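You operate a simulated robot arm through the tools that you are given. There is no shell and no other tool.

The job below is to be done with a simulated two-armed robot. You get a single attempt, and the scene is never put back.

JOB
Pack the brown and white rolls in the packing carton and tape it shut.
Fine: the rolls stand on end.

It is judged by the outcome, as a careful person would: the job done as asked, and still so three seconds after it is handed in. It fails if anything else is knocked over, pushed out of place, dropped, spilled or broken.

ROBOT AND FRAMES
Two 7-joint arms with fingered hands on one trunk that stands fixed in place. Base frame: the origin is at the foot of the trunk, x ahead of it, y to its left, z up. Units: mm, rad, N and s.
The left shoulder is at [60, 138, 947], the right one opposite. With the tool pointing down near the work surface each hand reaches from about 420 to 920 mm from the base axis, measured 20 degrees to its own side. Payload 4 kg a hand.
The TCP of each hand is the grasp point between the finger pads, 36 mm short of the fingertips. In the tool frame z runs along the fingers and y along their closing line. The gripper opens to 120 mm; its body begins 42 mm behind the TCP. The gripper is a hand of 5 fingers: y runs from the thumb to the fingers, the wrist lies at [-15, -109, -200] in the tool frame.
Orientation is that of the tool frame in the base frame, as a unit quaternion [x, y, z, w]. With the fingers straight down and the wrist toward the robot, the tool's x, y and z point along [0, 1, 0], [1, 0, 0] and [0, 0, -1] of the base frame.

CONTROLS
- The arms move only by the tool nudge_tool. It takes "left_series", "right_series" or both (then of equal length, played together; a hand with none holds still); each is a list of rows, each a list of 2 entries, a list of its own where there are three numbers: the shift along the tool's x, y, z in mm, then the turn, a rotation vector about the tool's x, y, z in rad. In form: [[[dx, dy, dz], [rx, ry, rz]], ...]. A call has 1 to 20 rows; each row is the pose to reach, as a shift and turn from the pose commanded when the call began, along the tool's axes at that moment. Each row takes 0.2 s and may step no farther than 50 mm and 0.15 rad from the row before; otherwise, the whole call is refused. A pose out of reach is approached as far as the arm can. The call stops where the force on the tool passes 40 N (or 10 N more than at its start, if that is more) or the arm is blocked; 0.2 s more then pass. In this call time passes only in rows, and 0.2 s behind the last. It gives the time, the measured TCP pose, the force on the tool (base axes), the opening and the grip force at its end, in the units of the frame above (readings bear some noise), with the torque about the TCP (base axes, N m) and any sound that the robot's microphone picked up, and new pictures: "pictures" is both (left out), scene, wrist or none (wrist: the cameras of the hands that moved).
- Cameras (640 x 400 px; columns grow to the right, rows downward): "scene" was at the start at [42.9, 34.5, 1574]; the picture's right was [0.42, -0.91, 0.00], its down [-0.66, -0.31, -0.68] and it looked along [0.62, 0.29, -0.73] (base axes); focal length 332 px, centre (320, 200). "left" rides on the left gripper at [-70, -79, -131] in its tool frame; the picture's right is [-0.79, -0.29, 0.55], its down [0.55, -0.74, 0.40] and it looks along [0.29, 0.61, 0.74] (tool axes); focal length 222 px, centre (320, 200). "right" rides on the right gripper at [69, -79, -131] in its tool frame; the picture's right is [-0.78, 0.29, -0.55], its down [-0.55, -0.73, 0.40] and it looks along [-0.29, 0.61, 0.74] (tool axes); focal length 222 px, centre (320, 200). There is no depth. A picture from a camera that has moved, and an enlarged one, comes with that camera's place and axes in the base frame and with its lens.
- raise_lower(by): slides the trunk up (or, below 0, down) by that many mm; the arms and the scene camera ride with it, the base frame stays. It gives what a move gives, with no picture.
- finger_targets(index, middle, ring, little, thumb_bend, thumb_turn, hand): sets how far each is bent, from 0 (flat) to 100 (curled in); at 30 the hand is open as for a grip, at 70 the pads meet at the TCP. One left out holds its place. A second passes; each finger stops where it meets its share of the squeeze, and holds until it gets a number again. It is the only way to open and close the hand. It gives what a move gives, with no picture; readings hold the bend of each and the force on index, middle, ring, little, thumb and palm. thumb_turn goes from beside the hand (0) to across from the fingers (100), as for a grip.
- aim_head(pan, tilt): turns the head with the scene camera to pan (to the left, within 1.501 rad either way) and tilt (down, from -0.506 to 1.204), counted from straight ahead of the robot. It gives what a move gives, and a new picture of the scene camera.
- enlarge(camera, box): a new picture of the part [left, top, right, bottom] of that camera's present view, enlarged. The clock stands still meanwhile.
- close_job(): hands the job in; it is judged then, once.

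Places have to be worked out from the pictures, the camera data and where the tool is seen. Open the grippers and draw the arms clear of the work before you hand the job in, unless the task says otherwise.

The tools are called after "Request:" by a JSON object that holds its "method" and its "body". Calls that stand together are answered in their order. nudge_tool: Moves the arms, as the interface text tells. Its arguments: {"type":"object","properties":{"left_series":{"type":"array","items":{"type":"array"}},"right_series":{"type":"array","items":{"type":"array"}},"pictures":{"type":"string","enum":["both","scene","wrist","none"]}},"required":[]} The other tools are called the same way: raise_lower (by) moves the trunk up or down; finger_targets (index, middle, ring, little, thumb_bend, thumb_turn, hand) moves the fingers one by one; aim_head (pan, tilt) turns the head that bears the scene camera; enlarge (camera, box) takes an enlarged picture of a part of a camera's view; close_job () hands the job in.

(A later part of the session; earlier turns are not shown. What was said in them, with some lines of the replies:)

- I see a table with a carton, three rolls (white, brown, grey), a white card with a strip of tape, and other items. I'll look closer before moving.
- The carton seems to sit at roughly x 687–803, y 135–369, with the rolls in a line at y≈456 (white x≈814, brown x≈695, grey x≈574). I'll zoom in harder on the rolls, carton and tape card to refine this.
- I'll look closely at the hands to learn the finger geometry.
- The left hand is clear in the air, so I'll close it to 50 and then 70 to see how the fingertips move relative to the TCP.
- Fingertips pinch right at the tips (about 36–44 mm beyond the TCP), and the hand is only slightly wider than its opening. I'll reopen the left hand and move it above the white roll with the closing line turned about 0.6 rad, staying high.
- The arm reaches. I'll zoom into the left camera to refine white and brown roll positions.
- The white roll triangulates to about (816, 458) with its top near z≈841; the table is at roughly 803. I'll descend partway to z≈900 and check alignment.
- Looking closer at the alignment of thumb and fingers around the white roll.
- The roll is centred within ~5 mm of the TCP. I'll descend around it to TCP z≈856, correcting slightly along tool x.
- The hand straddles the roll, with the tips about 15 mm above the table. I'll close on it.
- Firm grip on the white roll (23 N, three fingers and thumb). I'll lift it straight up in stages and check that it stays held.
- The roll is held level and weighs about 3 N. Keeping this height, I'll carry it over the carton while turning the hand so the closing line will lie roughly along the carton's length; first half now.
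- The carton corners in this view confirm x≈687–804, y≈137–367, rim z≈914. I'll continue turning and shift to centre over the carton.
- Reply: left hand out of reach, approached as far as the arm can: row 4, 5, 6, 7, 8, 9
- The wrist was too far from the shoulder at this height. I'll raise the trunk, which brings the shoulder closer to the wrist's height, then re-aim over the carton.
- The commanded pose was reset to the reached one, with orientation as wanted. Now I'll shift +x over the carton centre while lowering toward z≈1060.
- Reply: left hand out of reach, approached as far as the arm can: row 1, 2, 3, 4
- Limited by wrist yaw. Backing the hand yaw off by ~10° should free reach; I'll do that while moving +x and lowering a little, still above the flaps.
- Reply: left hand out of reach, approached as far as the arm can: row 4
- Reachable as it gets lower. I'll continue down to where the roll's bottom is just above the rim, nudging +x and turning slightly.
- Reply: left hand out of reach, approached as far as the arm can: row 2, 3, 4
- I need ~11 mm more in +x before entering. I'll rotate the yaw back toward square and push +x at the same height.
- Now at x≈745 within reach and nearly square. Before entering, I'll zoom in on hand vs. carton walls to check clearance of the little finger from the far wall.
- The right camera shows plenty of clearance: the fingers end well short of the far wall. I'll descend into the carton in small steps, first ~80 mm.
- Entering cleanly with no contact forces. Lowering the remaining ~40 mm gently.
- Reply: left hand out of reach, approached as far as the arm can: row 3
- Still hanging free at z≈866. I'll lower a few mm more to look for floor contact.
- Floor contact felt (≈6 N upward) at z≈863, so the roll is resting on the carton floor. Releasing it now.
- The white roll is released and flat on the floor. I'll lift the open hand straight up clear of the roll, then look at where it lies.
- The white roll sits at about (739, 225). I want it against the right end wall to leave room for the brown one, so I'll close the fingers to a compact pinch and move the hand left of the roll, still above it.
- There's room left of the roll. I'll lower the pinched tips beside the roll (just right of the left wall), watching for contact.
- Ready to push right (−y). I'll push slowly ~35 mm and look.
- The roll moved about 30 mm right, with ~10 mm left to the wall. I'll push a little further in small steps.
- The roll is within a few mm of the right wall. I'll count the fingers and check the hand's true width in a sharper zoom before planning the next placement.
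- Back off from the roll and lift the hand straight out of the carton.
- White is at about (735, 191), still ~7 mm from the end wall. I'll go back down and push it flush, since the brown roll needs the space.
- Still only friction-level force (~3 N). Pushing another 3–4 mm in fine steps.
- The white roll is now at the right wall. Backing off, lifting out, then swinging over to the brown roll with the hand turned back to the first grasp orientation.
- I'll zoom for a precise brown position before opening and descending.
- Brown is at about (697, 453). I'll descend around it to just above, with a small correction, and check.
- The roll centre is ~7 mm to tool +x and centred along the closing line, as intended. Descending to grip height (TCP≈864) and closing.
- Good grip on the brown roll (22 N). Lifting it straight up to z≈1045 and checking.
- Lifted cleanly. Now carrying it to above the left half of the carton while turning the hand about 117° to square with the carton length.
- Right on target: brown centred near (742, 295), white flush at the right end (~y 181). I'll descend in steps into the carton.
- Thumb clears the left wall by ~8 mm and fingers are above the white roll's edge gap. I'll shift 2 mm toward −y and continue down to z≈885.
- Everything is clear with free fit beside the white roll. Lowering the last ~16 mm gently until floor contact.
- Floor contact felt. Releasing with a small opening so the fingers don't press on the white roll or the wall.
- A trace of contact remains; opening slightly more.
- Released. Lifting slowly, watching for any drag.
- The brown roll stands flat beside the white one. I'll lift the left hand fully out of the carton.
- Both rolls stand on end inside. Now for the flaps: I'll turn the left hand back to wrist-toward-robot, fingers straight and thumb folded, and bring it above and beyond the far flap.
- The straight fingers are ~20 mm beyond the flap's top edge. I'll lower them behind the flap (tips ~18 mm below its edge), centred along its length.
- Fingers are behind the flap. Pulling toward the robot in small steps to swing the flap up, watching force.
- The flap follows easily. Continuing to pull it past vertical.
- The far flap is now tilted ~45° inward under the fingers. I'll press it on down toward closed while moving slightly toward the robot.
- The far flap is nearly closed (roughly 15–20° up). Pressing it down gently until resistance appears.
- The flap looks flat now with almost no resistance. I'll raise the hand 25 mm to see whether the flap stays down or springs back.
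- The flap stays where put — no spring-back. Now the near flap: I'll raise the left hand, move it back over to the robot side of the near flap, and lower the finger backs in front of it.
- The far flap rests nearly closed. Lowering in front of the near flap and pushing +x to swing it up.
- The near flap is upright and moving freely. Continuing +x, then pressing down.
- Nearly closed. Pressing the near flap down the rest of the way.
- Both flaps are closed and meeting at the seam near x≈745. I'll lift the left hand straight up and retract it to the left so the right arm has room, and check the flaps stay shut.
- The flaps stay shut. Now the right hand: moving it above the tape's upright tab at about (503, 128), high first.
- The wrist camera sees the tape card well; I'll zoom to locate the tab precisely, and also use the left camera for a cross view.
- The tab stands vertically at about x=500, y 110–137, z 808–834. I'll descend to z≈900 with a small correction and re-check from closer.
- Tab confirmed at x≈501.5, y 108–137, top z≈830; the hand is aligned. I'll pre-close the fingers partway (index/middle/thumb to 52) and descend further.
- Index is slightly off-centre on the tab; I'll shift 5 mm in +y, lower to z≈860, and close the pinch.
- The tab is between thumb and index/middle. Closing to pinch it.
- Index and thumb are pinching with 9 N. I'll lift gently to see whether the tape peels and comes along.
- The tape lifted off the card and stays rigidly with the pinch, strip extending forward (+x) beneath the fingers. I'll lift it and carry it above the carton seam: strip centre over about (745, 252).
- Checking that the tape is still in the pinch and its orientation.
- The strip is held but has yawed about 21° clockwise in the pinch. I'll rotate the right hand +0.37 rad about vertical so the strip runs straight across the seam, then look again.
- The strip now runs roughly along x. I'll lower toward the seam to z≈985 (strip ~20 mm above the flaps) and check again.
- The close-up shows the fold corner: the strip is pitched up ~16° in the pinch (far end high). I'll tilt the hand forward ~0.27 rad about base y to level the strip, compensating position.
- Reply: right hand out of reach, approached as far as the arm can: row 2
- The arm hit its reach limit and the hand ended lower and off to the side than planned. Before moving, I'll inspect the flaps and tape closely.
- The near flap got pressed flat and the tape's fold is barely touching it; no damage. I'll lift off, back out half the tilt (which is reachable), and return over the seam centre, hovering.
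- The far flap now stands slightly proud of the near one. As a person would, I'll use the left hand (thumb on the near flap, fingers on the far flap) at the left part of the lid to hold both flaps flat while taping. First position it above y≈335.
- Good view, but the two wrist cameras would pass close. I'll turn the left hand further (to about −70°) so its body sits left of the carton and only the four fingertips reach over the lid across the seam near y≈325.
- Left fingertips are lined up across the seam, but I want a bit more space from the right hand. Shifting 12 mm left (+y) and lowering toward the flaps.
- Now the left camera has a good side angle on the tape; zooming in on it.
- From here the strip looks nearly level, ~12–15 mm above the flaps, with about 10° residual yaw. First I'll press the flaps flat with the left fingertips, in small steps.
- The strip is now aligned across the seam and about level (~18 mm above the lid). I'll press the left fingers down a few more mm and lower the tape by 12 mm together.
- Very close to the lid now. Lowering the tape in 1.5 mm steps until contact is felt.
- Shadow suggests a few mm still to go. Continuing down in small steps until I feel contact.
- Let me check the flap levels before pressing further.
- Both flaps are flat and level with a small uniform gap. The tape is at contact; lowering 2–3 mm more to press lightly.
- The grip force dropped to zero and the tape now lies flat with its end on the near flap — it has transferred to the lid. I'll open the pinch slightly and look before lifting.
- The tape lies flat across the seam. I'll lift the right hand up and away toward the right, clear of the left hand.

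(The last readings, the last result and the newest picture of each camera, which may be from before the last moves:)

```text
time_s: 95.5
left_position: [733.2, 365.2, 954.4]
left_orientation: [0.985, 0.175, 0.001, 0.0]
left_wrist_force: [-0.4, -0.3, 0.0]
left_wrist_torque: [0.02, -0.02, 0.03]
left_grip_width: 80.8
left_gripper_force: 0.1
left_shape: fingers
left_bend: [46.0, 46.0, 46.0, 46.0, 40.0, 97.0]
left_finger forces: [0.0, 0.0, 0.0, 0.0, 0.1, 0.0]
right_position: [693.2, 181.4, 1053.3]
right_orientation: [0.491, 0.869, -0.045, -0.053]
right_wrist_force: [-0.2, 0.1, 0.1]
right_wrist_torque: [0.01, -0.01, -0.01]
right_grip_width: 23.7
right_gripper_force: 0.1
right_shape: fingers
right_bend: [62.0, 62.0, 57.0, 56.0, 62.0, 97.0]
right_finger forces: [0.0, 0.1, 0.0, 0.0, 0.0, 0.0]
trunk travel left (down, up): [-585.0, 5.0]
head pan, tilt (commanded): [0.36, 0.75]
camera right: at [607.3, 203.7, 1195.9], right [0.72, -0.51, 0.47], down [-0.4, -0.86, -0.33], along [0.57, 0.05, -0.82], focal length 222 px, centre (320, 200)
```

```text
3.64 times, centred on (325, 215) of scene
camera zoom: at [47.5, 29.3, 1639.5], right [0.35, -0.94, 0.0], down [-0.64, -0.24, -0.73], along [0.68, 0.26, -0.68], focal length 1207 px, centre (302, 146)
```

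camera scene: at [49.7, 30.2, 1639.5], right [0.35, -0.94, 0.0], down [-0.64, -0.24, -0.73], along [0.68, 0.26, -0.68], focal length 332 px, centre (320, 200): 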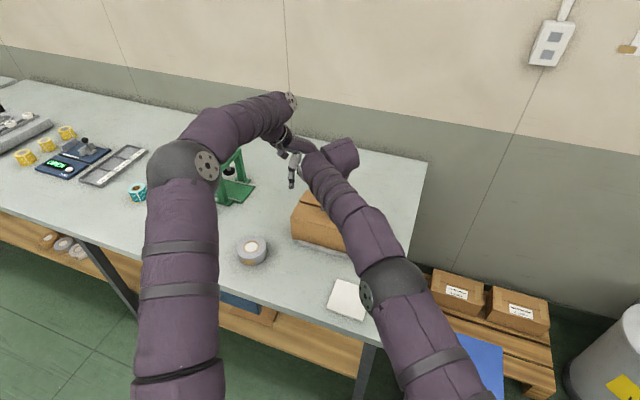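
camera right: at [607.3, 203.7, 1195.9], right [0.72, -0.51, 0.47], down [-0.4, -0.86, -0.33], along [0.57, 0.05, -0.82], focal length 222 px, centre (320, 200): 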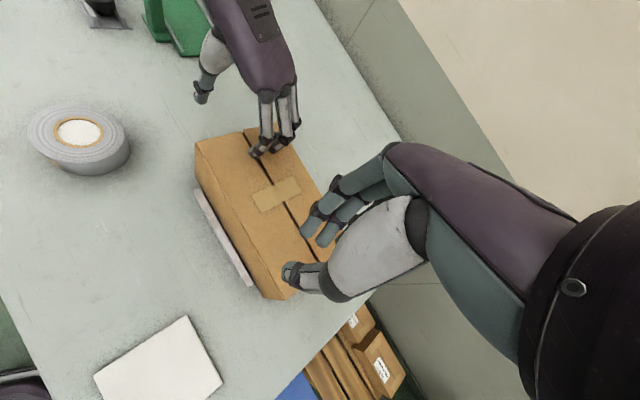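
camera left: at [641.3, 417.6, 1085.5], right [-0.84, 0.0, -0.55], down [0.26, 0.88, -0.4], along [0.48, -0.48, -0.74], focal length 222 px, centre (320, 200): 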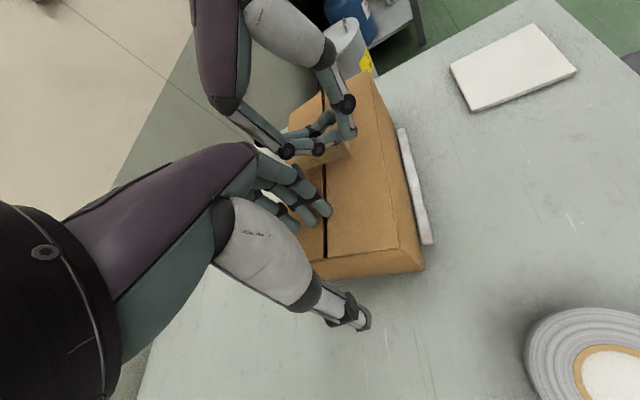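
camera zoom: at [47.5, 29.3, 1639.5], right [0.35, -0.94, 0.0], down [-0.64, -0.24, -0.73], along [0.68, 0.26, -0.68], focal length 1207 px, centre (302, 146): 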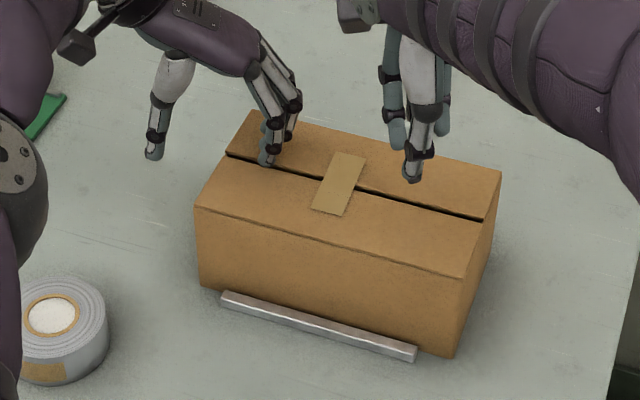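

The tape sits flat and neatly across the seam. I'll raise the left hand off the lid and retract it, checking that the lid stays shut.

Request:
{"method": "nudge_tool", "body": {"left_series": [[[0, 0, -10], [0, 0, 0]], [[0, 0, -35], [0, 0, 0]], [[0, -20, -70], [0, 0, 0]], [[-10, -50, -100], [0, 0, 0]], [[-25, -80, -130], [0, 0, 0]], [[-45, -105, -155], [0, 0, 0]]], "pictures": "both"}}

Request:
{"method": "enlarge", "body": {"camera": "left", "box": [260, 60, 460, 280]}}

Request:
{"method": "enlarge", "body": {"camera": "right", "box": [180, 110, 340, 310]}}

```text
time_s: 96.8
left_position: [653.7, 449.4, 1108.4]
left_orientation: [0.985, 0.174, 0.0, 0.001]
left_wrist_force: [0.7, 0.3, 0.7]
left_wrist_torque: [0.0, 0.02, 0.0]
left_grip_width: 80.8
left_gripper_force: 0.1
left_shape: fingers
left_bend: [46.0, 46.0, 46.0, 46.0, 40.0, 97.0]
left_finger forces: [0.0, 0.0, 0.0, 0.0, 0.0, 0.1]
right_position: [691.9, 181.9, 1053.0]
right_orientation: [0.492, 0.868, -0.044, -0.053]
right_wrist_force: [-0.6, 0.2, 0.4]
right_wrist_torque: [0.01, -0.02, -0.01]
right_grip_width: 23.8
right_gripper_force: 0.0
right_shape: fingers
right_bend: [62.0, 62.0, 57.0, 56.0, 62.0, 97.0]
right_finger forces: [0.1, 0.0, 0.0, 0.0, 0.0, 0.0]
trunk travel left (down, up): [-585.0, 5.0]
head pan, tilt (commanded): [0.36, 0.75]
camera scene: at [46.8, 30.3, 1639.6], right [0.35, -0.94, 0.0], down [-0.64, -0.24, -0.73], along [0.69, 0.26, -0.68], focal length 332 px, centre (320, 200)
camera left: at [560.8, 500.3, 1241.0], right [-0.84, 0.0, -0.55], down [0.26, 0.88, -0.4], along [0.48, -0.48, -0.74], focal length 222 px, centre (320, 200)
```

scene: 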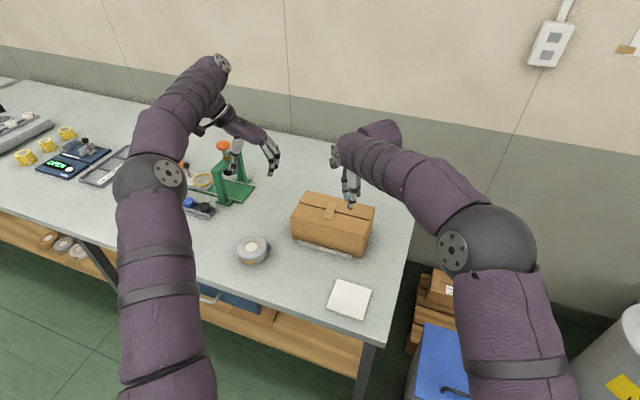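
left: 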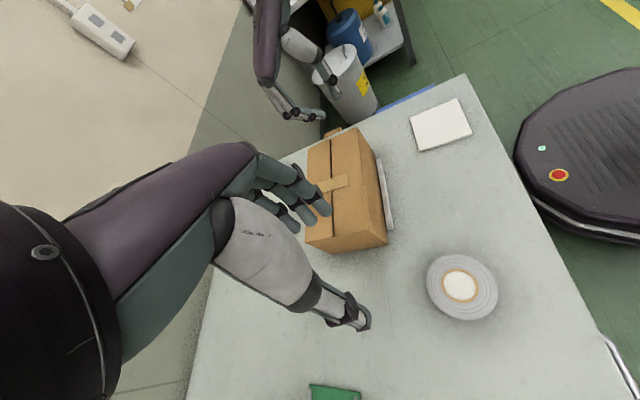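

```text
1.82 times, centred on (360, 170) of left
camera zoom: at [560.8, 500.3, 1241.0], right [-0.84, 0.0, -0.55], down [0.26, 0.88, -0.4], along [0.48, -0.48, -0.74], focal length 404 px, centre (247, 254)
```

zoom: 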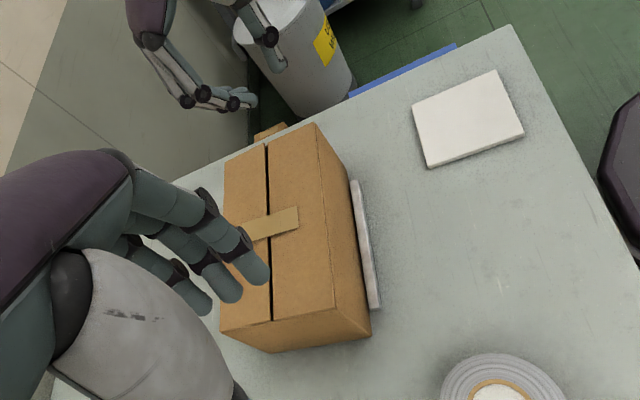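

```text
2.00 times, centred on (260, 210) of right
camera zoom: at [607.0, 204.8, 1196.3], right [0.72, -0.51, 0.47], down [-0.4, -0.86, -0.33], along [0.57, 0.05, -0.82], focal length 444 px, centre (440, 180)
```

zoom: 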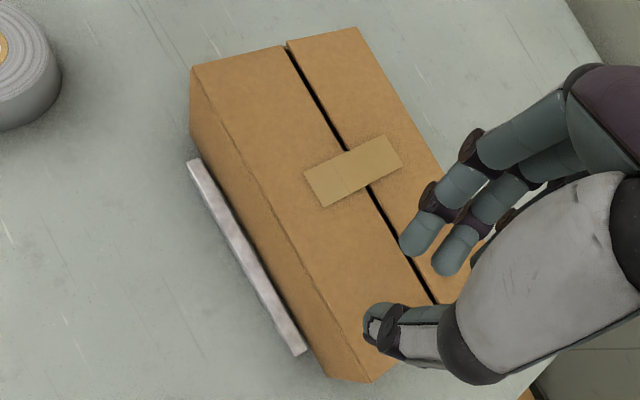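

The lid stays shut with the tape spanning x≈711–779 over the seam. I'll zoom in to judge whether both tape halves lie flush on their flaps.

Request:
{"method": "enlarge", "body": {"camera": "right", "box": [235, 165, 315, 235]}}

Request:
{"method": "enlarge", "body": {"camera": "scene", "box": [285, 185, 385, 265]}}

Request:
{"method": "enlarge", "body": {"camera": "left", "box": [300, 140, 370, 210]}}

```text
5.71 times, centred on (275, 200) of right
camera zoom: at [607.0, 204.8, 1196.3], right [0.72, -0.51, 0.47], down [-0.4, -0.86, -0.33], along [0.57, 0.05, -0.82], focal length 1269 px, centre (577, 200)
```

zoom: 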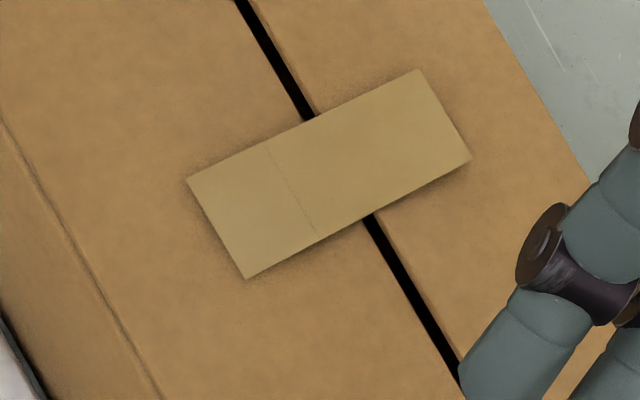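

```text
5.00 times, centred on (335, 225) of scene
camera zoom: at [46.8, 30.3, 1639.6], right [0.35, -0.94, 0.0], down [-0.64, -0.24, -0.73], along [0.69, 0.26, -0.68], focal length 1660 px, centre (245, 75)
```

zoom: 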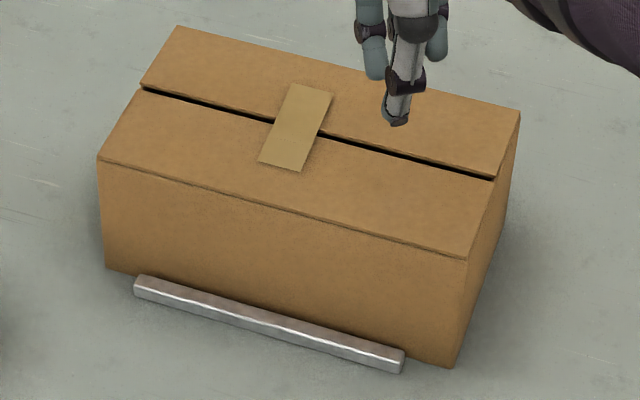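

```text
5.71 times, centred on (335, 175) of left
camera zoom: at [560.8, 500.3, 1241.0], right [-0.84, 0.0, -0.55], down [0.26, 0.88, -0.4], along [0.48, -0.48, -0.74], focal length 1269 px, centre (234, 343)
```

zoom: 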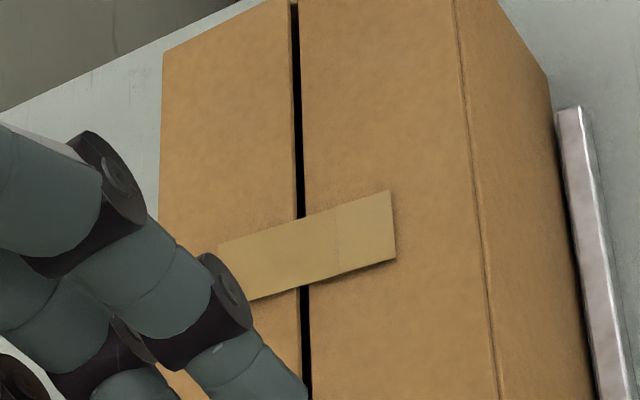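

The tape appears flush on both flaps, square to the seam. To be thorough, I'll press it down gently with the right fingertips as one would; first bring the hand upright (removing the tilt) at a safe height.

Request:
{"method": "nudge_tool", "body": {"right_series": [[[0, 0, 0], [-0.06, -0.036, 0.002]], [[0, 0, 0], [-0.12, -0.072, 0.0035]]], "pictures": "none"}}

Request:
{"method": "finger_targets", "body": {"hand": "right", "index": 58, "middle": 58, "ring": 58, "little": 58, "thumb_bend": 58}}

```text
time_s: 97.5
left_position: [654.8, 450.5, 1108.5]
left_orientation: [0.985, 0.175, -0.001, 0.0]
left_wrist_force: [0.1, 0.1, -0.2]
left_wrist_torque: [-0.02, 0.01, -0.03]
left_grip_width: 80.9
left_gripper_force: 0.1
left_shape: fingers
left_bend: [46.0, 46.0, 46.0, 46.0, 40.0, 97.0]
left_finger forces: [0.1, 0.0, 0.0, 0.1, 0.0, 0.0]
right_position: [694.0, 182.8, 1051.7]
right_orientation: [0.493, 0.87, -0.01, 0.009]
right_wrist_force: [-0.8, -0.3, -0.8]
right_wrist_torque: [0.02, 0.0, -0.01]
right_grip_width: 23.8
right_gripper_force: 0.1
right_shape: fingers
right_bend: [62.0, 62.0, 57.0, 56.0, 62.0, 97.0]
right_finger forces: [0.0, 0.0, 0.0, 0.1, 0.0, 0.0]
trunk travel left (down, up): [-585.0, 5.0]
head pan, tilt (commanded): [0.36, 0.75]
```

```text
time_s: 98.5
left_position: [655.4, 449.5, 1107.7]
left_orientation: [0.985, 0.174, 0.001, 0.001]
left_wrist_force: [-0.2, -0.8, 0.4]
left_wrist_torque: [0.0, -0.03, 0.01]
left_grip_width: 80.9
left_gripper_force: 0.1
left_shape: fingers
left_bend: [46.0, 46.0, 46.0, 46.0, 40.0, 97.0]
left_finger forces: [0.0, 0.1, 0.0, 0.0, 0.0, 0.0]
right_position: [692.9, 183.4, 1052.0]
right_orientation: [0.493, 0.87, -0.009, 0.008]
right_wrist_force: [0.5, 0.3, 0.7]
right_wrist_torque: [0.01, -0.04, 0.04]
right_grip_width: 38.0
right_gripper_force: 0.0
right_shape: fingers
right_bend: [57.0, 57.0, 57.0, 57.0, 57.0, 97.0]
right_finger forces: [0.0, 0.0, 0.1, 0.0, 0.0, 0.0]
trunk travel left (down, up): [-585.0, 5.0]
head pan, tilt (commanded): [0.36, 0.75]
```

Moving over the tape centre, still ~40 mm above the lid.

Request:
{"method": "nudge_tool", "body": {"right_series": [[[11.8, 27.2, 14], [0, 0, 0]], [[23.6, 54.4, 30], [0, 0, 0]], [[35.4, 81.6, 50], [0, 0, 0]]], "pictures": "wrist"}}

Request:
{"method": "enlarge", "body": {"camera": "left", "box": [280, 90, 400, 220]}}

```text
time_s: 99.2
left_position: [655.8, 451.7, 1107.7]
left_orientation: [0.985, 0.175, 0.0, 0.0]
left_wrist_force: [-0.4, 1.1, -1.2]
left_wrist_torque: [-0.04, 0.04, -0.01]
left_grip_width: 80.9
left_gripper_force: 0.0
left_shape: fingers
left_bend: [46.0, 46.0, 46.0, 46.0, 40.0, 97.0]
left_finger forces: [0.0, 0.0, 0.1, 0.0, 0.0, 0.0]
right_position: [746.9, 255.3, 999.0]
right_orientation: [0.494, 0.87, -0.011, 0.008]
right_wrist_force: [0.3, -1.0, 1.8]
right_wrist_torque: [-0.02, 0.03, -0.02]
right_grip_width: 38.5
right_gripper_force: 0.1
right_shape: fingers
right_bend: [57.0, 57.0, 57.0, 57.0, 57.0, 97.0]
right_finger forces: [0.0, 0.0, 0.1, 0.1, 0.1, 0.0]
trunk travel left (down, up): [-585.0, 5.0]
head pan, tilt (commanded): [0.36, 0.75]
camera right: at [642.2, 277.5, 1129.1], right [0.65, -0.51, 0.56], down [-0.35, -0.86, -0.38], along [0.68, 0.05, -0.74], focal length 222 px, centre (320, 200)
```

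right: 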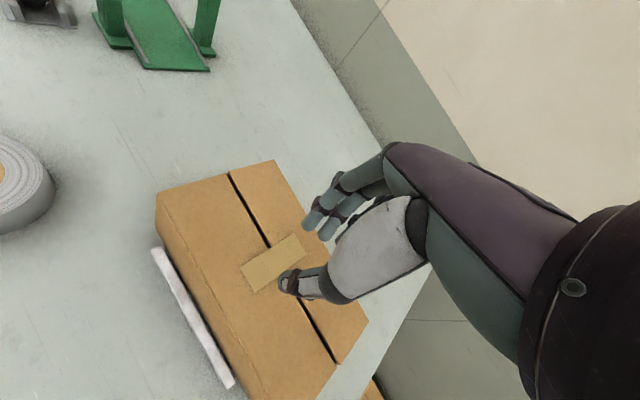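

```text
3.08 times, centred on (340, 155) of left
camera zoom: at [563.2, 501.4, 1239.3], right [-0.84, 0.0, -0.55], down [0.26, 0.88, -0.4], along [0.48, -0.48, -0.74], focal length 684 px, centre (258, 338)
```

zoom: 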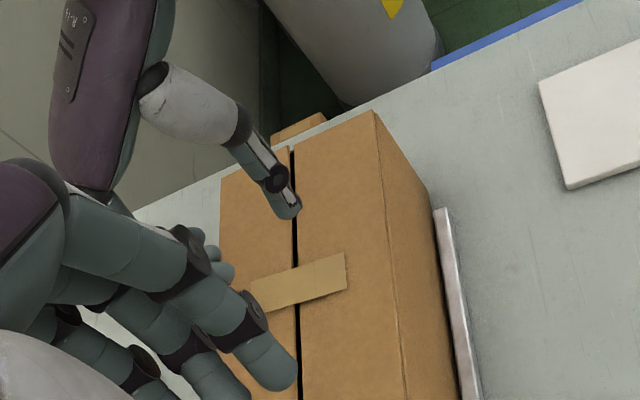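

In position. Descending gently: 30 mm, then fine steps until light contact.

Request:
{"method": "nudge_tool", "body": {"right_series": [[[0, 0, 12], [0, 0, 0]], [[0, 0, 24], [0, 0, 0]], [[0, 0, 33], [0, 0, 0]], [[0, 0, 36], [0, 0, 0]], [[0, 0, 38], [0, 0, 0]], [[0, 0, 40], [0, 0, 0]]], "pictures": "none"}}

Request:
{"method": "enlarge", "body": {"camera": "left", "box": [280, 90, 400, 220]}}

Request:
{"method": "enlarge", "body": {"camera": "right", "box": [210, 150, 370, 330]}}

```text
time_s: 100.7
left_position: [655.0, 449.7, 1108.3]
left_orientation: [0.985, 0.175, 0.0, -0.001]
left_wrist_force: [0.6, 0.0, -0.1]
left_wrist_torque: [0.01, -0.03, -0.01]
left_grip_width: 80.9
left_gripper_force: 0.0
left_shape: fingers
left_bend: [46.0, 46.0, 46.0, 46.0, 40.0, 97.0]
left_finger forces: [0.0, 0.1, 0.0, 0.0, 0.1, 0.0]
right_position: [746.4, 253.3, 959.5]
right_orientation: [0.494, 0.869, -0.01, 0.009]
right_wrist_force: [-0.1, 0.2, -0.1]
right_wrist_torque: [0.0, 0.03, -0.03]
right_grip_width: 38.8
right_gripper_force: 0.0
right_shape: fingers
right_bend: [57.0, 57.0, 57.0, 57.0, 57.0, 97.0]
right_finger forces: [0.0, 0.0, 0.0, 0.0, 0.0, 0.0]
trunk travel left (down, up): [-585.0, 5.0]
head pan, tilt (commanded): [0.36, 0.75]
```

```text
3.08 times, centred on (340, 155) of left
camera zoom: at [562.0, 500.5, 1240.5], right [-0.84, 0.0, -0.55], down [0.26, 0.88, -0.4], along [0.48, -0.48, -0.74], focal length 684 px, centre (258, 338)
```

zoom: 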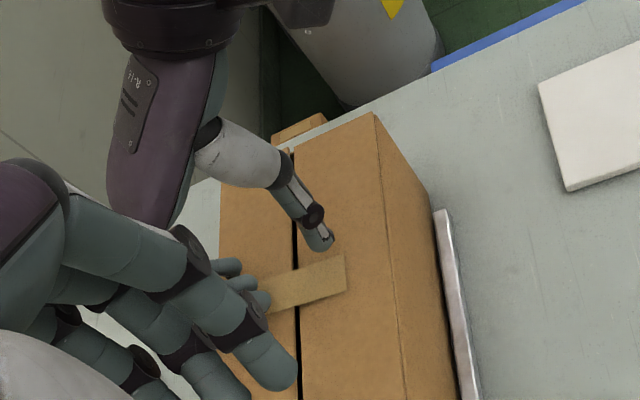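

```text
2.22 times, centred on (290, 240) of right
camera zoom: at [641.4, 275.3, 1089.8], right [0.65, -0.51, 0.56], down [-0.35, -0.86, -0.38], along [0.68, 0.05, -0.74], focal length 494 px, centre (387, 111)
```

zoom: 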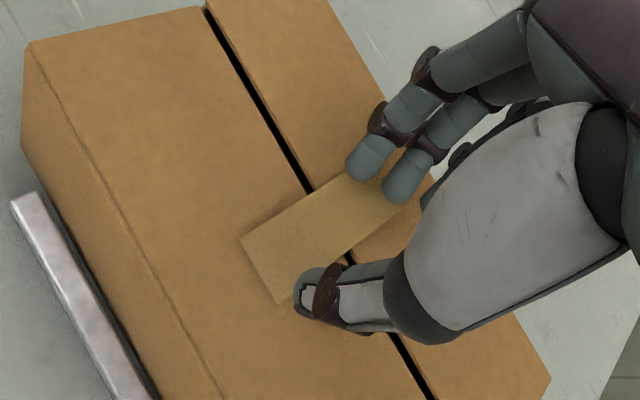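

Fingers are over the far half of the tape; the thumb is just beside it. Shifting ~6 mm in +y and pressing lightly in 1 mm steps.

Request:
{"method": "nudge_tool", "body": {"right_series": [[[5, 3, 0], [0, 0, 0]], [[5, 3, 1.5], [0, 0, 0]], [[5, 3, 3], [0, 0, 0]], [[5, 3, 4], [0, 0, 0]]], "pictures": "none"}}

Request:
{"method": "enlarge", "body": {"camera": "right", "box": [210, 150, 370, 330]}}

```text
time_s: 101.7
left_position: [655.8, 450.9, 1107.6]
left_orientation: [0.985, 0.174, 0.0, 0.0]
left_wrist_force: [0.4, 0.9, -0.5]
left_wrist_torque: [-0.01, 0.05, 0.01]
left_grip_width: 80.8
left_gripper_force: 0.1
left_shape: fingers
left_bend: [46.0, 46.0, 46.0, 46.0, 40.0, 97.0]
left_finger forces: [0.0, 0.0, 0.0, 0.1, 0.0, 0.1]
right_position: [744.5, 259.6, 956.0]
right_orientation: [0.494, 0.869, -0.01, 0.009]
right_wrist_force: [-0.1, -0.6, 0.0]
right_wrist_torque: [0.0, 0.0, -0.01]
right_grip_width: 38.5
right_gripper_force: 0.0
right_shape: fingers
right_bend: [57.0, 57.0, 57.0, 57.0, 57.0, 97.0]
right_finger forces: [0.0, 0.0, 0.0, 0.0, 0.0, 0.0]
trunk travel left (down, up): [-585.0, 5.0]
head pan, tilt (commanded): [0.36, 0.75]
```

```text
2.22 times, centred on (290, 240) of right
camera zoom: at [641.2, 281.2, 1085.9], right [0.65, -0.51, 0.56], down [-0.35, -0.86, -0.38], along [0.68, 0.05, -0.74], focal length 494 px, centre (387, 111)
```

zoom: 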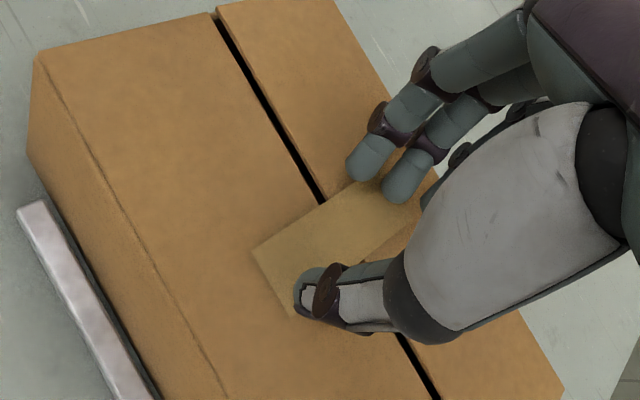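

Request:
{"method": "nudge_tool", "body": {"right_series": [[[0, 0, 1], [0, 0, 0]], [[0, 0, 2], [0, 0, 0]], [[0, 0, 3], [0, 0, 0]]], "pictures": "none"}}

```text
time_s: 102.5
left_position: [654.0, 450.5, 1108.8]
left_orientation: [0.985, 0.174, 0.001, 0.0]
left_wrist_force: [0.2, 0.2, 0.0]
left_wrist_torque: [-0.01, 0.0, -0.02]
left_grip_width: 80.7
left_gripper_force: 0.1
left_shape: fingers
left_bend: [46.0, 46.0, 46.0, 46.0, 40.0, 97.0]
left_finger forces: [0.0, 0.0, 0.1, 0.1, 0.0, 0.0]
right_position: [745.3, 258.9, 952.7]
right_orientation: [0.493, 0.87, -0.009, 0.008]
right_wrist_force: [-0.2, -0.8, -0.1]
right_wrist_torque: [0.02, -0.04, 0.02]
right_grip_width: 38.6
right_gripper_force: 0.0
right_shape: fingers
right_bend: [57.0, 57.0, 57.0, 57.0, 57.0, 97.0]
right_finger forces: [0.0, 0.0, 0.1, 0.0, 0.0, 0.0]
trunk travel left (down, up): [-585.0, 5.0]
head pan, tilt (commanded): [0.36, 0.75]
```

Request:
{"method": "enlarge", "body": {"camera": "left", "box": [315, 125, 375, 195]}}

Request:
{"method": "enlarge", "body": {"camera": "right", "box": [250, 180, 340, 280]}}

Request:
{"method": "enlarge", "body": {"camera": "scene", "box": [285, 170, 385, 265]}}

```text
5.71 times, centred on (345, 160) of left
camera zoom: at [562.0, 500.5, 1240.4], right [-0.84, 0.0, -0.55], down [0.26, 0.88, -0.4], along [0.48, -0.48, -0.74], focal length 1269 px, centre (177, 429)
```

zoom: 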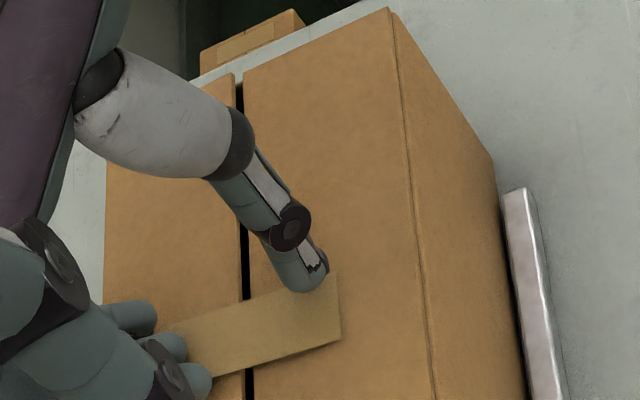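

```text
4.00 times, centred on (295, 230) of right
camera zoom: at [641.2, 281.2, 1083.0], right [0.65, -0.51, 0.56], down [-0.35, -0.86, -0.38], along [0.68, 0.05, -0.74], focal length 888 px, centre (420, 80)
```

zoom: 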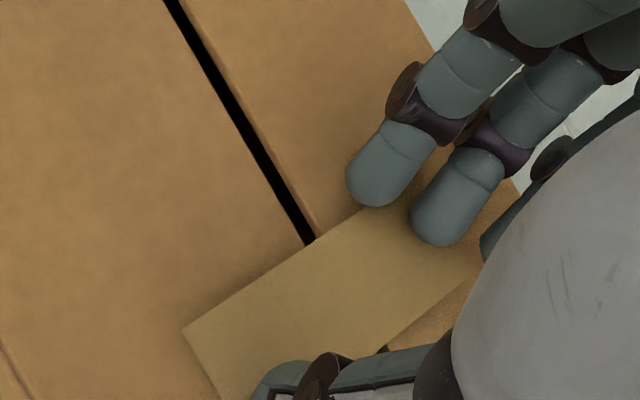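

```text
4.21 times, centred on (335, 218) of scene
camera zoom: at [48.3, 30.3, 1639.5], right [0.35, -0.94, 0.0], down [-0.64, -0.24, -0.73], along [0.68, 0.26, -0.68], focal length 1398 px, centre (257, 126)
```

zoom: 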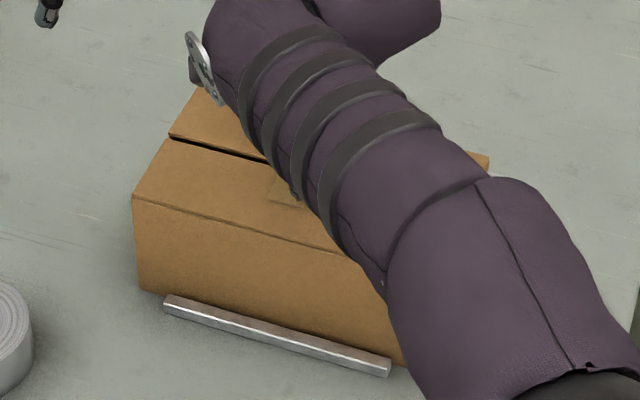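

Fingertips are right at the surface. Pressing 3 mm further in 1 mm steps.

Request:
{"method": "nudge_tool", "body": {"right_series": [[[0, 0, 1], [0, 0, 0]], [[0, 0, 2], [0, 0, 0]], [[0, 0, 3], [0, 0, 0]]], "pictures": "none"}}

```text
time_s: 103.2
left_position: [654.2, 450.5, 1107.2]
left_orientation: [0.985, 0.175, -0.001, 0.0]
left_wrist_force: [-0.5, 0.9, 0.0]
left_wrist_torque: [-0.01, 0.01, 0.0]
left_grip_width: 80.7
left_gripper_force: 0.1
left_shape: fingers
left_bend: [46.0, 46.0, 46.0, 46.0, 40.0, 97.0]
left_finger forces: [0.0, 0.1, 0.1, 0.0, 0.0, 0.1]
right_position: [745.5, 259.2, 950.1]
right_orientation: [0.493, 0.87, -0.01, 0.008]
right_wrist_force: [0.1, 0.5, -0.2]
right_wrist_torque: [0.0, -0.02, 0.03]
right_grip_width: 38.7
right_gripper_force: 0.1
right_shape: fingers
right_bend: [57.0, 57.0, 57.0, 57.0, 57.0, 97.0]
right_finger forces: [0.1, 0.0, 0.0, 0.1, 0.0, 0.0]
trunk travel left (down, up): [-585.0, 5.0]
head pan, tilt (commanded): [0.36, 0.75]
```

Request:
{"method": "enlarge", "body": {"camera": "right", "box": [180, 120, 360, 330]}}

Request:
{"method": "enlarge", "body": {"camera": "left", "box": [290, 110, 400, 260]}}

```text
1.90 times, centred on (270, 225) of right
camera zoom: at [641.5, 281.1, 1080.1], right [0.65, -0.51, 0.56], down [-0.35, -0.86, -0.38], along [0.68, 0.05, -0.74], focal length 423 px, centre (415, 152)
```

zoom: 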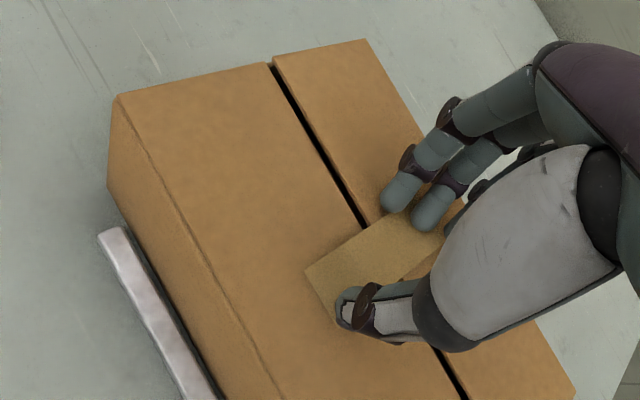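

```text
2.67 times, centred on (345, 185) of left
camera zoom: at [562.0, 500.5, 1240.4], right [-0.84, 0.0, -0.55], down [0.26, 0.88, -0.4], along [0.48, -0.48, -0.74], focal length 592 px, centre (253, 240)
```

zoom: 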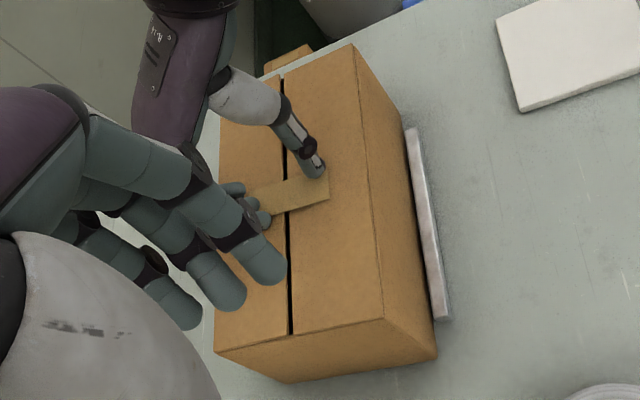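

Triangulating a tape corner gives the lid surface at z≈905, so contact is still 2–4 mm away. Continuing in 1 mm steps.

Request:
{"method": "nudge_tool", "body": {"right_series": [[[0, 0, 1], [0, 0, 0]], [[0, 0, 2], [0, 0, 0]], [[0, 0, 3], [0, 0, 0]]], "pictures": "none"}}

```text
time_s: 104.0
left_position: [656.0, 451.6, 1107.8]
left_orientation: [0.985, 0.174, 0.0, -0.001]
left_wrist_force: [0.6, 0.5, -0.3]
left_wrist_torque: [0.0, -0.01, 0.0]
left_grip_width: 80.7
left_gripper_force: 0.0
left_shape: fingers
left_bend: [46.0, 46.0, 46.0, 46.0, 40.0, 97.0]
left_finger forces: [0.0, 0.1, 0.1, 0.1, 0.0, 0.0]
right_position: [745.2, 259.5, 947.6]
right_orientation: [0.493, 0.87, -0.009, 0.008]
right_wrist_force: [-0.9, -0.1, 1.2]
right_wrist_torque: [0.01, 0.03, 0.01]
right_grip_width: 38.5
right_gripper_force: 0.4
right_shape: fingers
right_bend: [57.0, 57.0, 57.0, 57.0, 57.0, 97.0]
right_finger forces: [0.2, 0.0, 0.1, 0.0, 0.0, 0.0]
trunk travel left (down, up): [-585.0, 5.0]
head pan, tilt (commanded): [0.36, 0.75]
```

First hint of contact. Pressing 2 mm more.

Request:
{"method": "nudge_tool", "body": {"right_series": [[[0, 0, 1], [0, 0, 0]], [[0, 0, 2], [0, 0, 0]]], "pictures": "none"}}

```text
time_s: 104.7
left_position: [655.0, 451.1, 1108.2]
left_orientation: [0.985, 0.175, -0.001, 0.0]
left_wrist_force: [-0.1, 0.0, -0.3]
left_wrist_torque: [0.03, -0.03, 0.0]
left_grip_width: 80.8
left_gripper_force: 0.0
left_shape: fingers
left_bend: [46.0, 46.0, 46.0, 46.0, 40.0, 97.0]
left_finger forces: [0.0, 0.0, 0.0, 0.1, 0.1, 0.0]
right_position: [746.2, 258.2, 946.3]
right_orientation: [0.493, 0.87, -0.008, 0.009]
right_wrist_force: [0.1, 0.7, 4.9]
right_wrist_torque: [0.15, -0.07, 0.03]
right_grip_width: 38.5
right_gripper_force: 2.1
right_shape: fingers
right_bend: [57.0, 57.0, 57.0, 57.0, 57.0, 97.0]
right_finger forces: [4.4, 0.0, 0.0, 0.1, 0.0, 0.1]
trunk travel left (down, up): [-585.0, 5.0]
head pan, tilt (commanded): [0.36, 0.75]
```

The lid resists firmly now (≈5 N through the index on the far half) — it has a solid stop. One more mm, then I'll do the same on the near half.

Request:
{"method": "nudge_tool", "body": {"right_series": [[[0, 0, 1], [0, 0, 0]], [[0, 0, 1.5], [0, 0, 0]]], "pictures": "none"}}

Request:
{"method": "nudge_tool", "body": {"right_series": [[[0, 0, -8], [0, 0, 0]], [[3, -10, -12], [0, 0, 0]], [[14, -33, -12], [0, 0, 0]], [[14, -33, -6], [0, 0, 0]], [[14, -33, -2], [0, 0, 0]], [[14, -33, -0.5], [0, 0, 0]]], "pictures": "none"}}

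Request:
{"method": "enlarge", "body": {"camera": "right", "box": [210, 150, 370, 330]}}

```text
time_s: 105.2
left_position: [654.0, 450.1, 1109.3]
left_orientation: [0.985, 0.174, 0.001, 0.0]
left_wrist_force: [-0.6, 0.2, -0.8]
left_wrist_torque: [0.02, 0.0, -0.01]
left_grip_width: 80.8
left_gripper_force: 0.0
left_shape: fingers
left_bend: [46.0, 46.0, 46.0, 46.0, 40.0, 97.0]
left_finger forces: [0.1, 0.0, 0.1, 0.1, 0.1, 0.0]
right_position: [745.1, 258.9, 945.4]
right_orientation: [0.493, 0.87, -0.009, 0.009]
right_wrist_force: [1.3, 1.4, 10.1]
right_wrist_torque: [0.3, -0.23, 0.01]
right_grip_width: 38.4
right_gripper_force: 5.4
right_shape: fingers
right_bend: [57.0, 57.0, 57.0, 57.0, 57.0, 97.0]
right_finger forces: [10.2, 0.5, 0.0, 0.0, 0.0, 0.0]
trunk travel left (down, up): [-585.0, 5.0]
head pan, tilt (commanded): [0.36, 0.75]
```

```text
time_s: 106.7
left_position: [654.6, 449.4, 1110.0]
left_orientation: [0.985, 0.175, 0.0, -0.001]
left_wrist_force: [0.0, 0.1, 0.2]
left_wrist_torque: [-0.05, -0.03, 0.02]
left_grip_width: 81.0
left_gripper_force: 0.1
left_shape: fingers
left_bend: [46.0, 46.0, 46.0, 46.0, 40.0, 97.0]
left_finger forces: [0.0, 0.0, 0.0, 0.0, 0.0, 0.1]
right_position: [710.3, 254.2, 945.5]
right_orientation: [0.493, 0.87, -0.007, 0.008]
right_wrist_force: [1.7, 0.0, 8.8]
right_wrist_torque: [0.2, -0.23, -0.05]
right_grip_width: 38.1
right_gripper_force: 4.3
right_shape: fingers
right_bend: [57.0, 57.0, 57.0, 57.0, 57.0, 97.0]
right_finger forces: [8.7, 0.0, 0.1, 0.1, 0.0, 0.0]
trunk travel left (down, up): [-585.0, 5.0]
head pan, tilt (commanded): [0.36, 0.75]
```

```text
2.22 times, centred on (290, 240) of right
camera zoom: at [605.9, 275.9, 1075.7], right [0.65, -0.51, 0.56], down [-0.35, -0.86, -0.38], along [0.68, 0.05, -0.73], focal length 494 px, centre (387, 111)
```

zoom: 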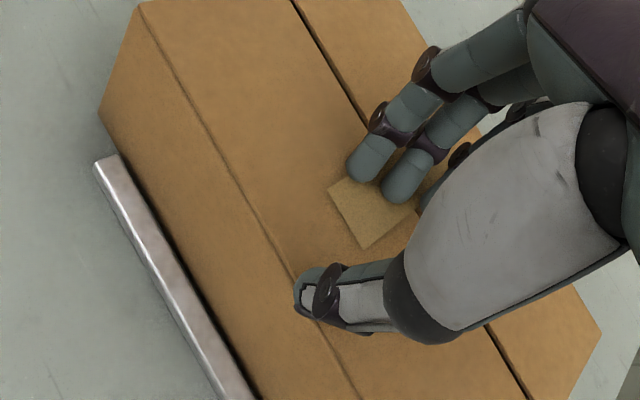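

Both tape halves have been pressed (~9–10 N each) with a solid response. Now I'll draw both arms up and clear.

Request:
{"method": "nudge_tool", "body": {"right_series": [[[0, 0, -12], [0, 0, 0]], [[0, 0, -45], [0, 0, 0]], [[0, 0, -90], [0, 0, 0]], [[-26.8, -25.4, -110], [0, 0, 0]], [[-53.6, -50.8, -130], [0, 0, 0]], [[-80.4, -76.2, -150], [0, 0, 0]], [[-107, -101.6, -170], [0, 0, 0]], [[-134, -127, -190], [0, 0, 0]]], "left_series": [[[0, 0, -9], [0, 0, 0]], [[-19.6, -11.8, -18], [0, 0, 0]], [[-43, -26, -28], [0, 0, 0]], [[-66, -40, -38], [0, 0, 0]], [[-89, -54, -48], [0, 0, 0]], [[-112, -68, -58], [0, 0, 0]], [[-135, -81, -67], [0, 0, 0]], [[-157, -94.6, -75], [0, 0, 0]]], "pictures": "both"}}

Request:
{"method": "enlarge", "body": {"camera": "scene", "box": [270, 170, 400, 280]}}

Request:
{"method": "enlarge", "body": {"camera": "right", "box": [60, 60, 320, 360]}}

```text
time_s: 108.5
left_position: [475.3, 484.1, 1185.0]
left_orientation: [0.985, 0.175, 0.001, 0.0]
left_wrist_force: [-0.3, 0.3, -0.2]
left_wrist_torque: [0.04, -0.03, 0.01]
left_grip_width: 80.8
left_gripper_force: 0.0
left_shape: fingers
left_bend: [46.0, 46.0, 46.0, 46.0, 40.0, 97.0]
left_finger forces: [0.1, 0.0, 0.0, 0.1, 0.0, 0.0]
right_position: [667.0, 78.8, 1139.5]
right_orientation: [0.493, 0.87, -0.009, 0.008]
right_wrist_force: [0.0, 0.5, 0.5]
right_wrist_torque: [-0.01, 0.0, 0.0]
right_grip_width: 39.0
right_gripper_force: 0.1
right_shape: fingers
right_bend: [57.0, 57.0, 57.0, 57.0, 57.0, 97.0]
right_finger forces: [0.0, 0.0, 0.1, 0.0, 0.0, 0.0]
trunk travel left (down, up): [-585.0, 5.0]
head pan, tilt (commanded): [0.36, 0.75]
camera scene: at [46.7, 28.8, 1639.6], right [0.35, -0.94, 0.0], down [-0.64, -0.24, -0.73], along [0.69, 0.26, -0.68], focal length 332 px, centre (320, 200)
camera right: at [563.3, 100.2, 1269.8], right [0.65, -0.51, 0.56], down [-0.35, -0.86, -0.38], along [0.68, 0.05, -0.74], focal length 222 px, centre (320, 200)
camera left: at [381.5, 533.9, 1316.8], right [-0.84, 0.0, -0.55], down [0.26, 0.88, -0.4], along [0.48, -0.48, -0.74], focal length 222 px, centre (320, 200)
```

scene: 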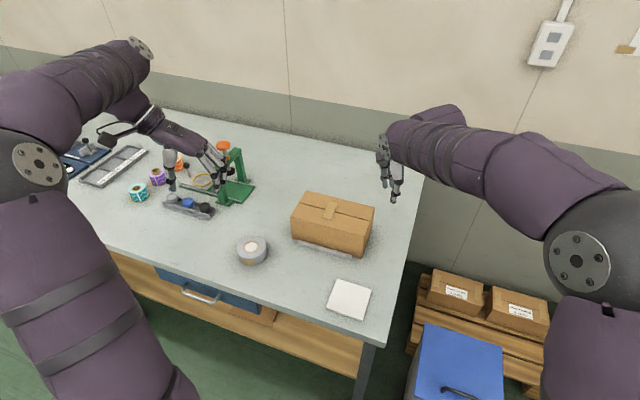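
right: 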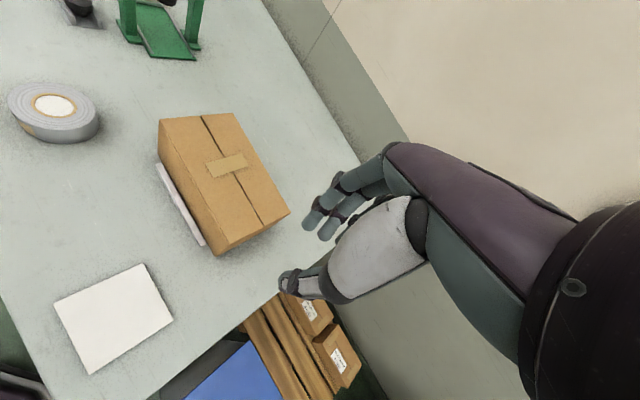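
left: 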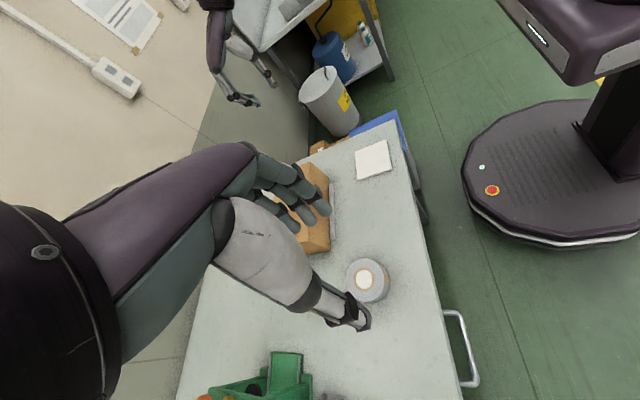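

```text
3.64 times, centred on (335, 225) of scene
camera zoom: at [46.7, 28.8, 1639.6], right [0.35, -0.94, 0.0], down [-0.64, -0.24, -0.73], along [0.69, 0.26, -0.68], focal length 1207 px, centre (266, 109)
```

zoom: 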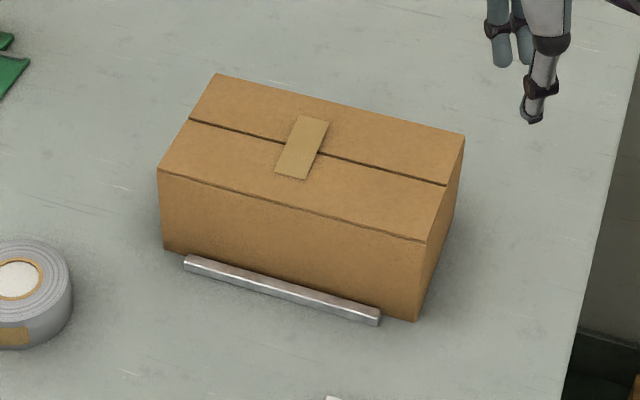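

```text
1.33 times, centred on (190, 210) of right
camera zoom: at [563.3, 100.2, 1269.8], right [0.65, -0.51, 0.56], down [-0.35, -0.86, -0.38], along [0.68, 0.05, -0.74], focal length 296 px, centre (493, 187)
```

zoom: 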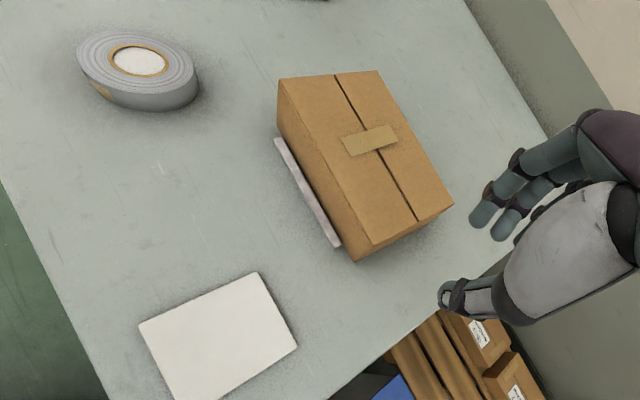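

The lid is flat with the seam closed under the tape. I'll open both hands, draw the right arm back to the side, and take a last look.

Request:
{"method": "finger_targets", "body": {"hand": "right", "index": 30, "middle": 30, "ring": 30, "little": 30, "thumb_bend": 30}}

Request:
{"method": "finger_targets", "body": {"hand": "left", "index": 30, "middle": 30, "ring": 30, "little": 30, "thumb_bend": 30}}

Request:
{"method": "nudge_tool", "body": {"right_series": [[[-30, -20, -20], [0, 0, 0]], [[-60, -40, -40], [0, 0, 0]], [[-90, -60, -60], [0, 0, 0]], [[-120, -78, -80], [0, 0, 0]], [[-150, -92, -95], [0, 0, 0]]], "pictures": "both"}}

Request:
{"method": "enlarge", "body": {"camera": "scene", "box": [220, 150, 420, 330]}}

```text
time_s: 109.5
left_position: [475.8, 484.3, 1184.0]
left_orientation: [0.985, 0.175, 0.0, 0.0]
left_wrist_force: [0.1, 0.5, -0.5]
left_wrist_torque: [0.02, 0.0, -0.01]
left_grip_width: 80.6
left_gripper_force: 0.0
left_shape: fingers
left_bend: [46.0, 46.0, 46.0, 46.0, 40.0, 97.0]
left_finger forces: [0.0, 0.0, 0.0, 0.0, 0.1, 0.0]
right_position: [669.4, 78.7, 1139.8]
right_orientation: [0.493, 0.87, -0.009, 0.007]
right_wrist_force: [-0.6, -0.8, 0.5]
right_wrist_torque: [0.03, 0.0, -0.01]
right_grip_width: 118.7
right_gripper_force: 0.0
right_shape: fingers
right_bend: [30.0, 30.0, 30.0, 30.0, 30.0, 97.0]
right_finger forces: [0.0, 0.0, 0.0, 0.0, 0.0, 0.1]
trunk travel left (down, up): [-585.0, 5.0]
head pan, tilt (commanded): [0.36, 0.75]
```

```text
time_s: 110.5
left_position: [476.5, 485.0, 1182.9]
left_orientation: [0.985, 0.175, 0.0, 0.0]
left_wrist_force: [0.2, -0.6, -0.1]
left_wrist_torque: [-0.01, 0.0, 0.0]
left_grip_width: 118.8
left_gripper_force: 0.1
left_shape: fingers
left_bend: [30.0, 30.0, 30.0, 30.0, 30.0, 97.0]
left_finger forces: [0.1, 0.0, 0.0, 0.1, 0.0, 0.0]
right_position: [668.8, 80.5, 1138.7]
right_orientation: [0.493, 0.87, -0.009, 0.007]
right_wrist_force: [1.1, 0.4, -0.7]
right_wrist_torque: [0.0, 0.0, 0.0]
right_grip_width: 118.6
right_gripper_force: 0.2
right_shape: fingers
right_bend: [30.0, 30.0, 30.0, 30.0, 30.0, 97.0]
right_finger forces: [0.0, 0.1, 0.1, 0.0, 0.0, 0.0]
trunk travel left (down, up): [-585.0, 5.0]
head pan, tilt (commanded): [0.36, 0.75]
```

```text
time_s: 111.7
left_position: [477.2, 484.8, 1183.4]
left_orientation: [0.985, 0.174, 0.0, 0.0]
left_wrist_force: [0.1, -0.1, -0.6]
left_wrist_torque: [0.0, -0.01, 0.0]
left_grip_width: 119.0
left_gripper_force: 0.2
left_shape: fingers
left_bend: [30.0, 30.0, 30.0, 30.0, 30.0, 97.0]
left_finger forces: [0.0, 0.0, 0.0, 0.0, 0.0, 0.0]
right_position: [667.1, -96.0, 1237.5]
right_orientation: [0.493, 0.87, -0.009, 0.008]
right_wrist_force: [0.4, -0.1, -0.5]
right_wrist_torque: [-0.04, -0.01, -0.04]
right_grip_width: 118.9
right_gripper_force: 0.0
right_shape: fingers
right_bend: [30.0, 30.0, 30.0, 30.0, 30.0, 97.0]
right_finger forces: [0.0, 0.0, 0.0, 0.1, 0.0, 0.1]
trunk travel left (down, up): [-585.0, 5.0]
head pan, tilt (commanded): [0.36, 0.75]
camera scene: at [48.1, 29.2, 1639.6], right [0.35, -0.94, 0.0], down [-0.64, -0.24, -0.73], along [0.68, 0.26, -0.68], focal length 332 px, centre (320, 200)
camera right: at [562.1, -74.4, 1367.5], right [0.65, -0.51, 0.56], down [-0.35, -0.86, -0.38], along [0.68, 0.05, -0.74], focal length 222 px, centre (320, 200)
```

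scene: 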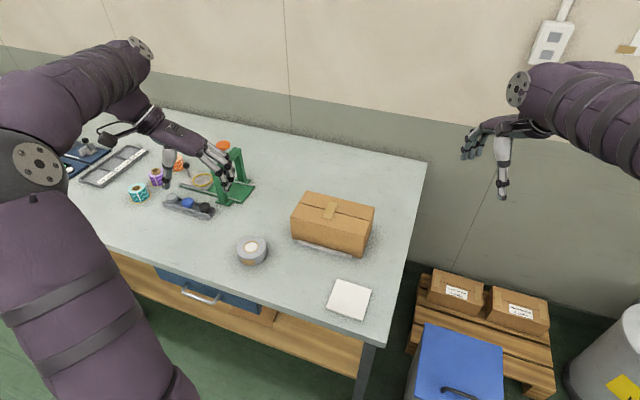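
right: 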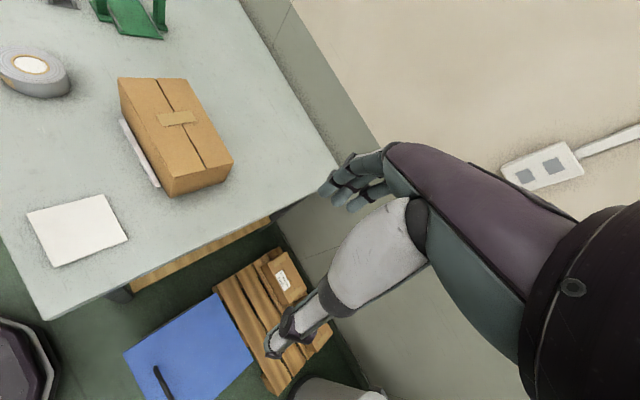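

```text
2.22 times, centred on (320, 240) of scene
camera zoom: at [48.1, 29.2, 1639.6], right [0.35, -0.94, 0.0], down [-0.64, -0.24, -0.73], along [0.68, 0.26, -0.68], focal length 738 px, centre (320, 111)
```

zoom: 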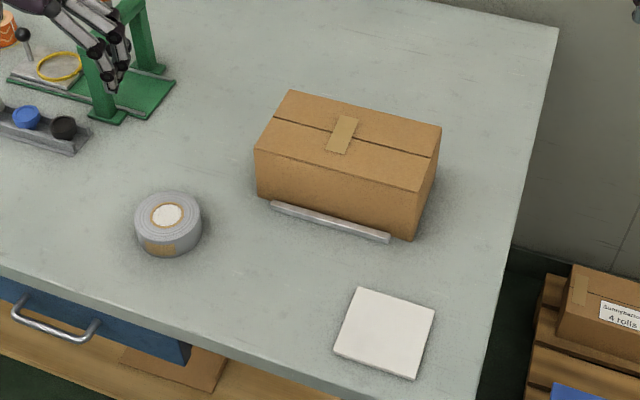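

Both rolls are in the carton, the flaps are flat and taped across the seam. The grey roll, card, bar and other items are where they were, and both hands are open and clear. Handing in.

Request:
{"method": "close_job", "body": {}}

```text
The job is handed in.
```

The brown and white rolls are packed in the carton standing on end, and the carton is taped shut. I've handed the job in and don't have the verdict yet.

- **Rolls:** White sits flush against the right end and brown beside it on the left. Both were standing flat on the carton floor when I closed the flaps.
- **Flaps:** Both flaps lie flat and meet at the seam in the middle of the lid.
- **Tape:** The strip from the card lies square across the seam, about 34 mm onto each flap. I pressed each half down with about 9–10 N.
- **Near miss:** While I was levelling the tape over the lid, the right arm reached its limit and moved lower and to the side. It lightly touched the near flap, and I found no damage or shift.
- **Everything else:** The grey roll, the card, the bar in front of the carton and the press show no sign of being moved. Both hands are open and drawn back from the work.
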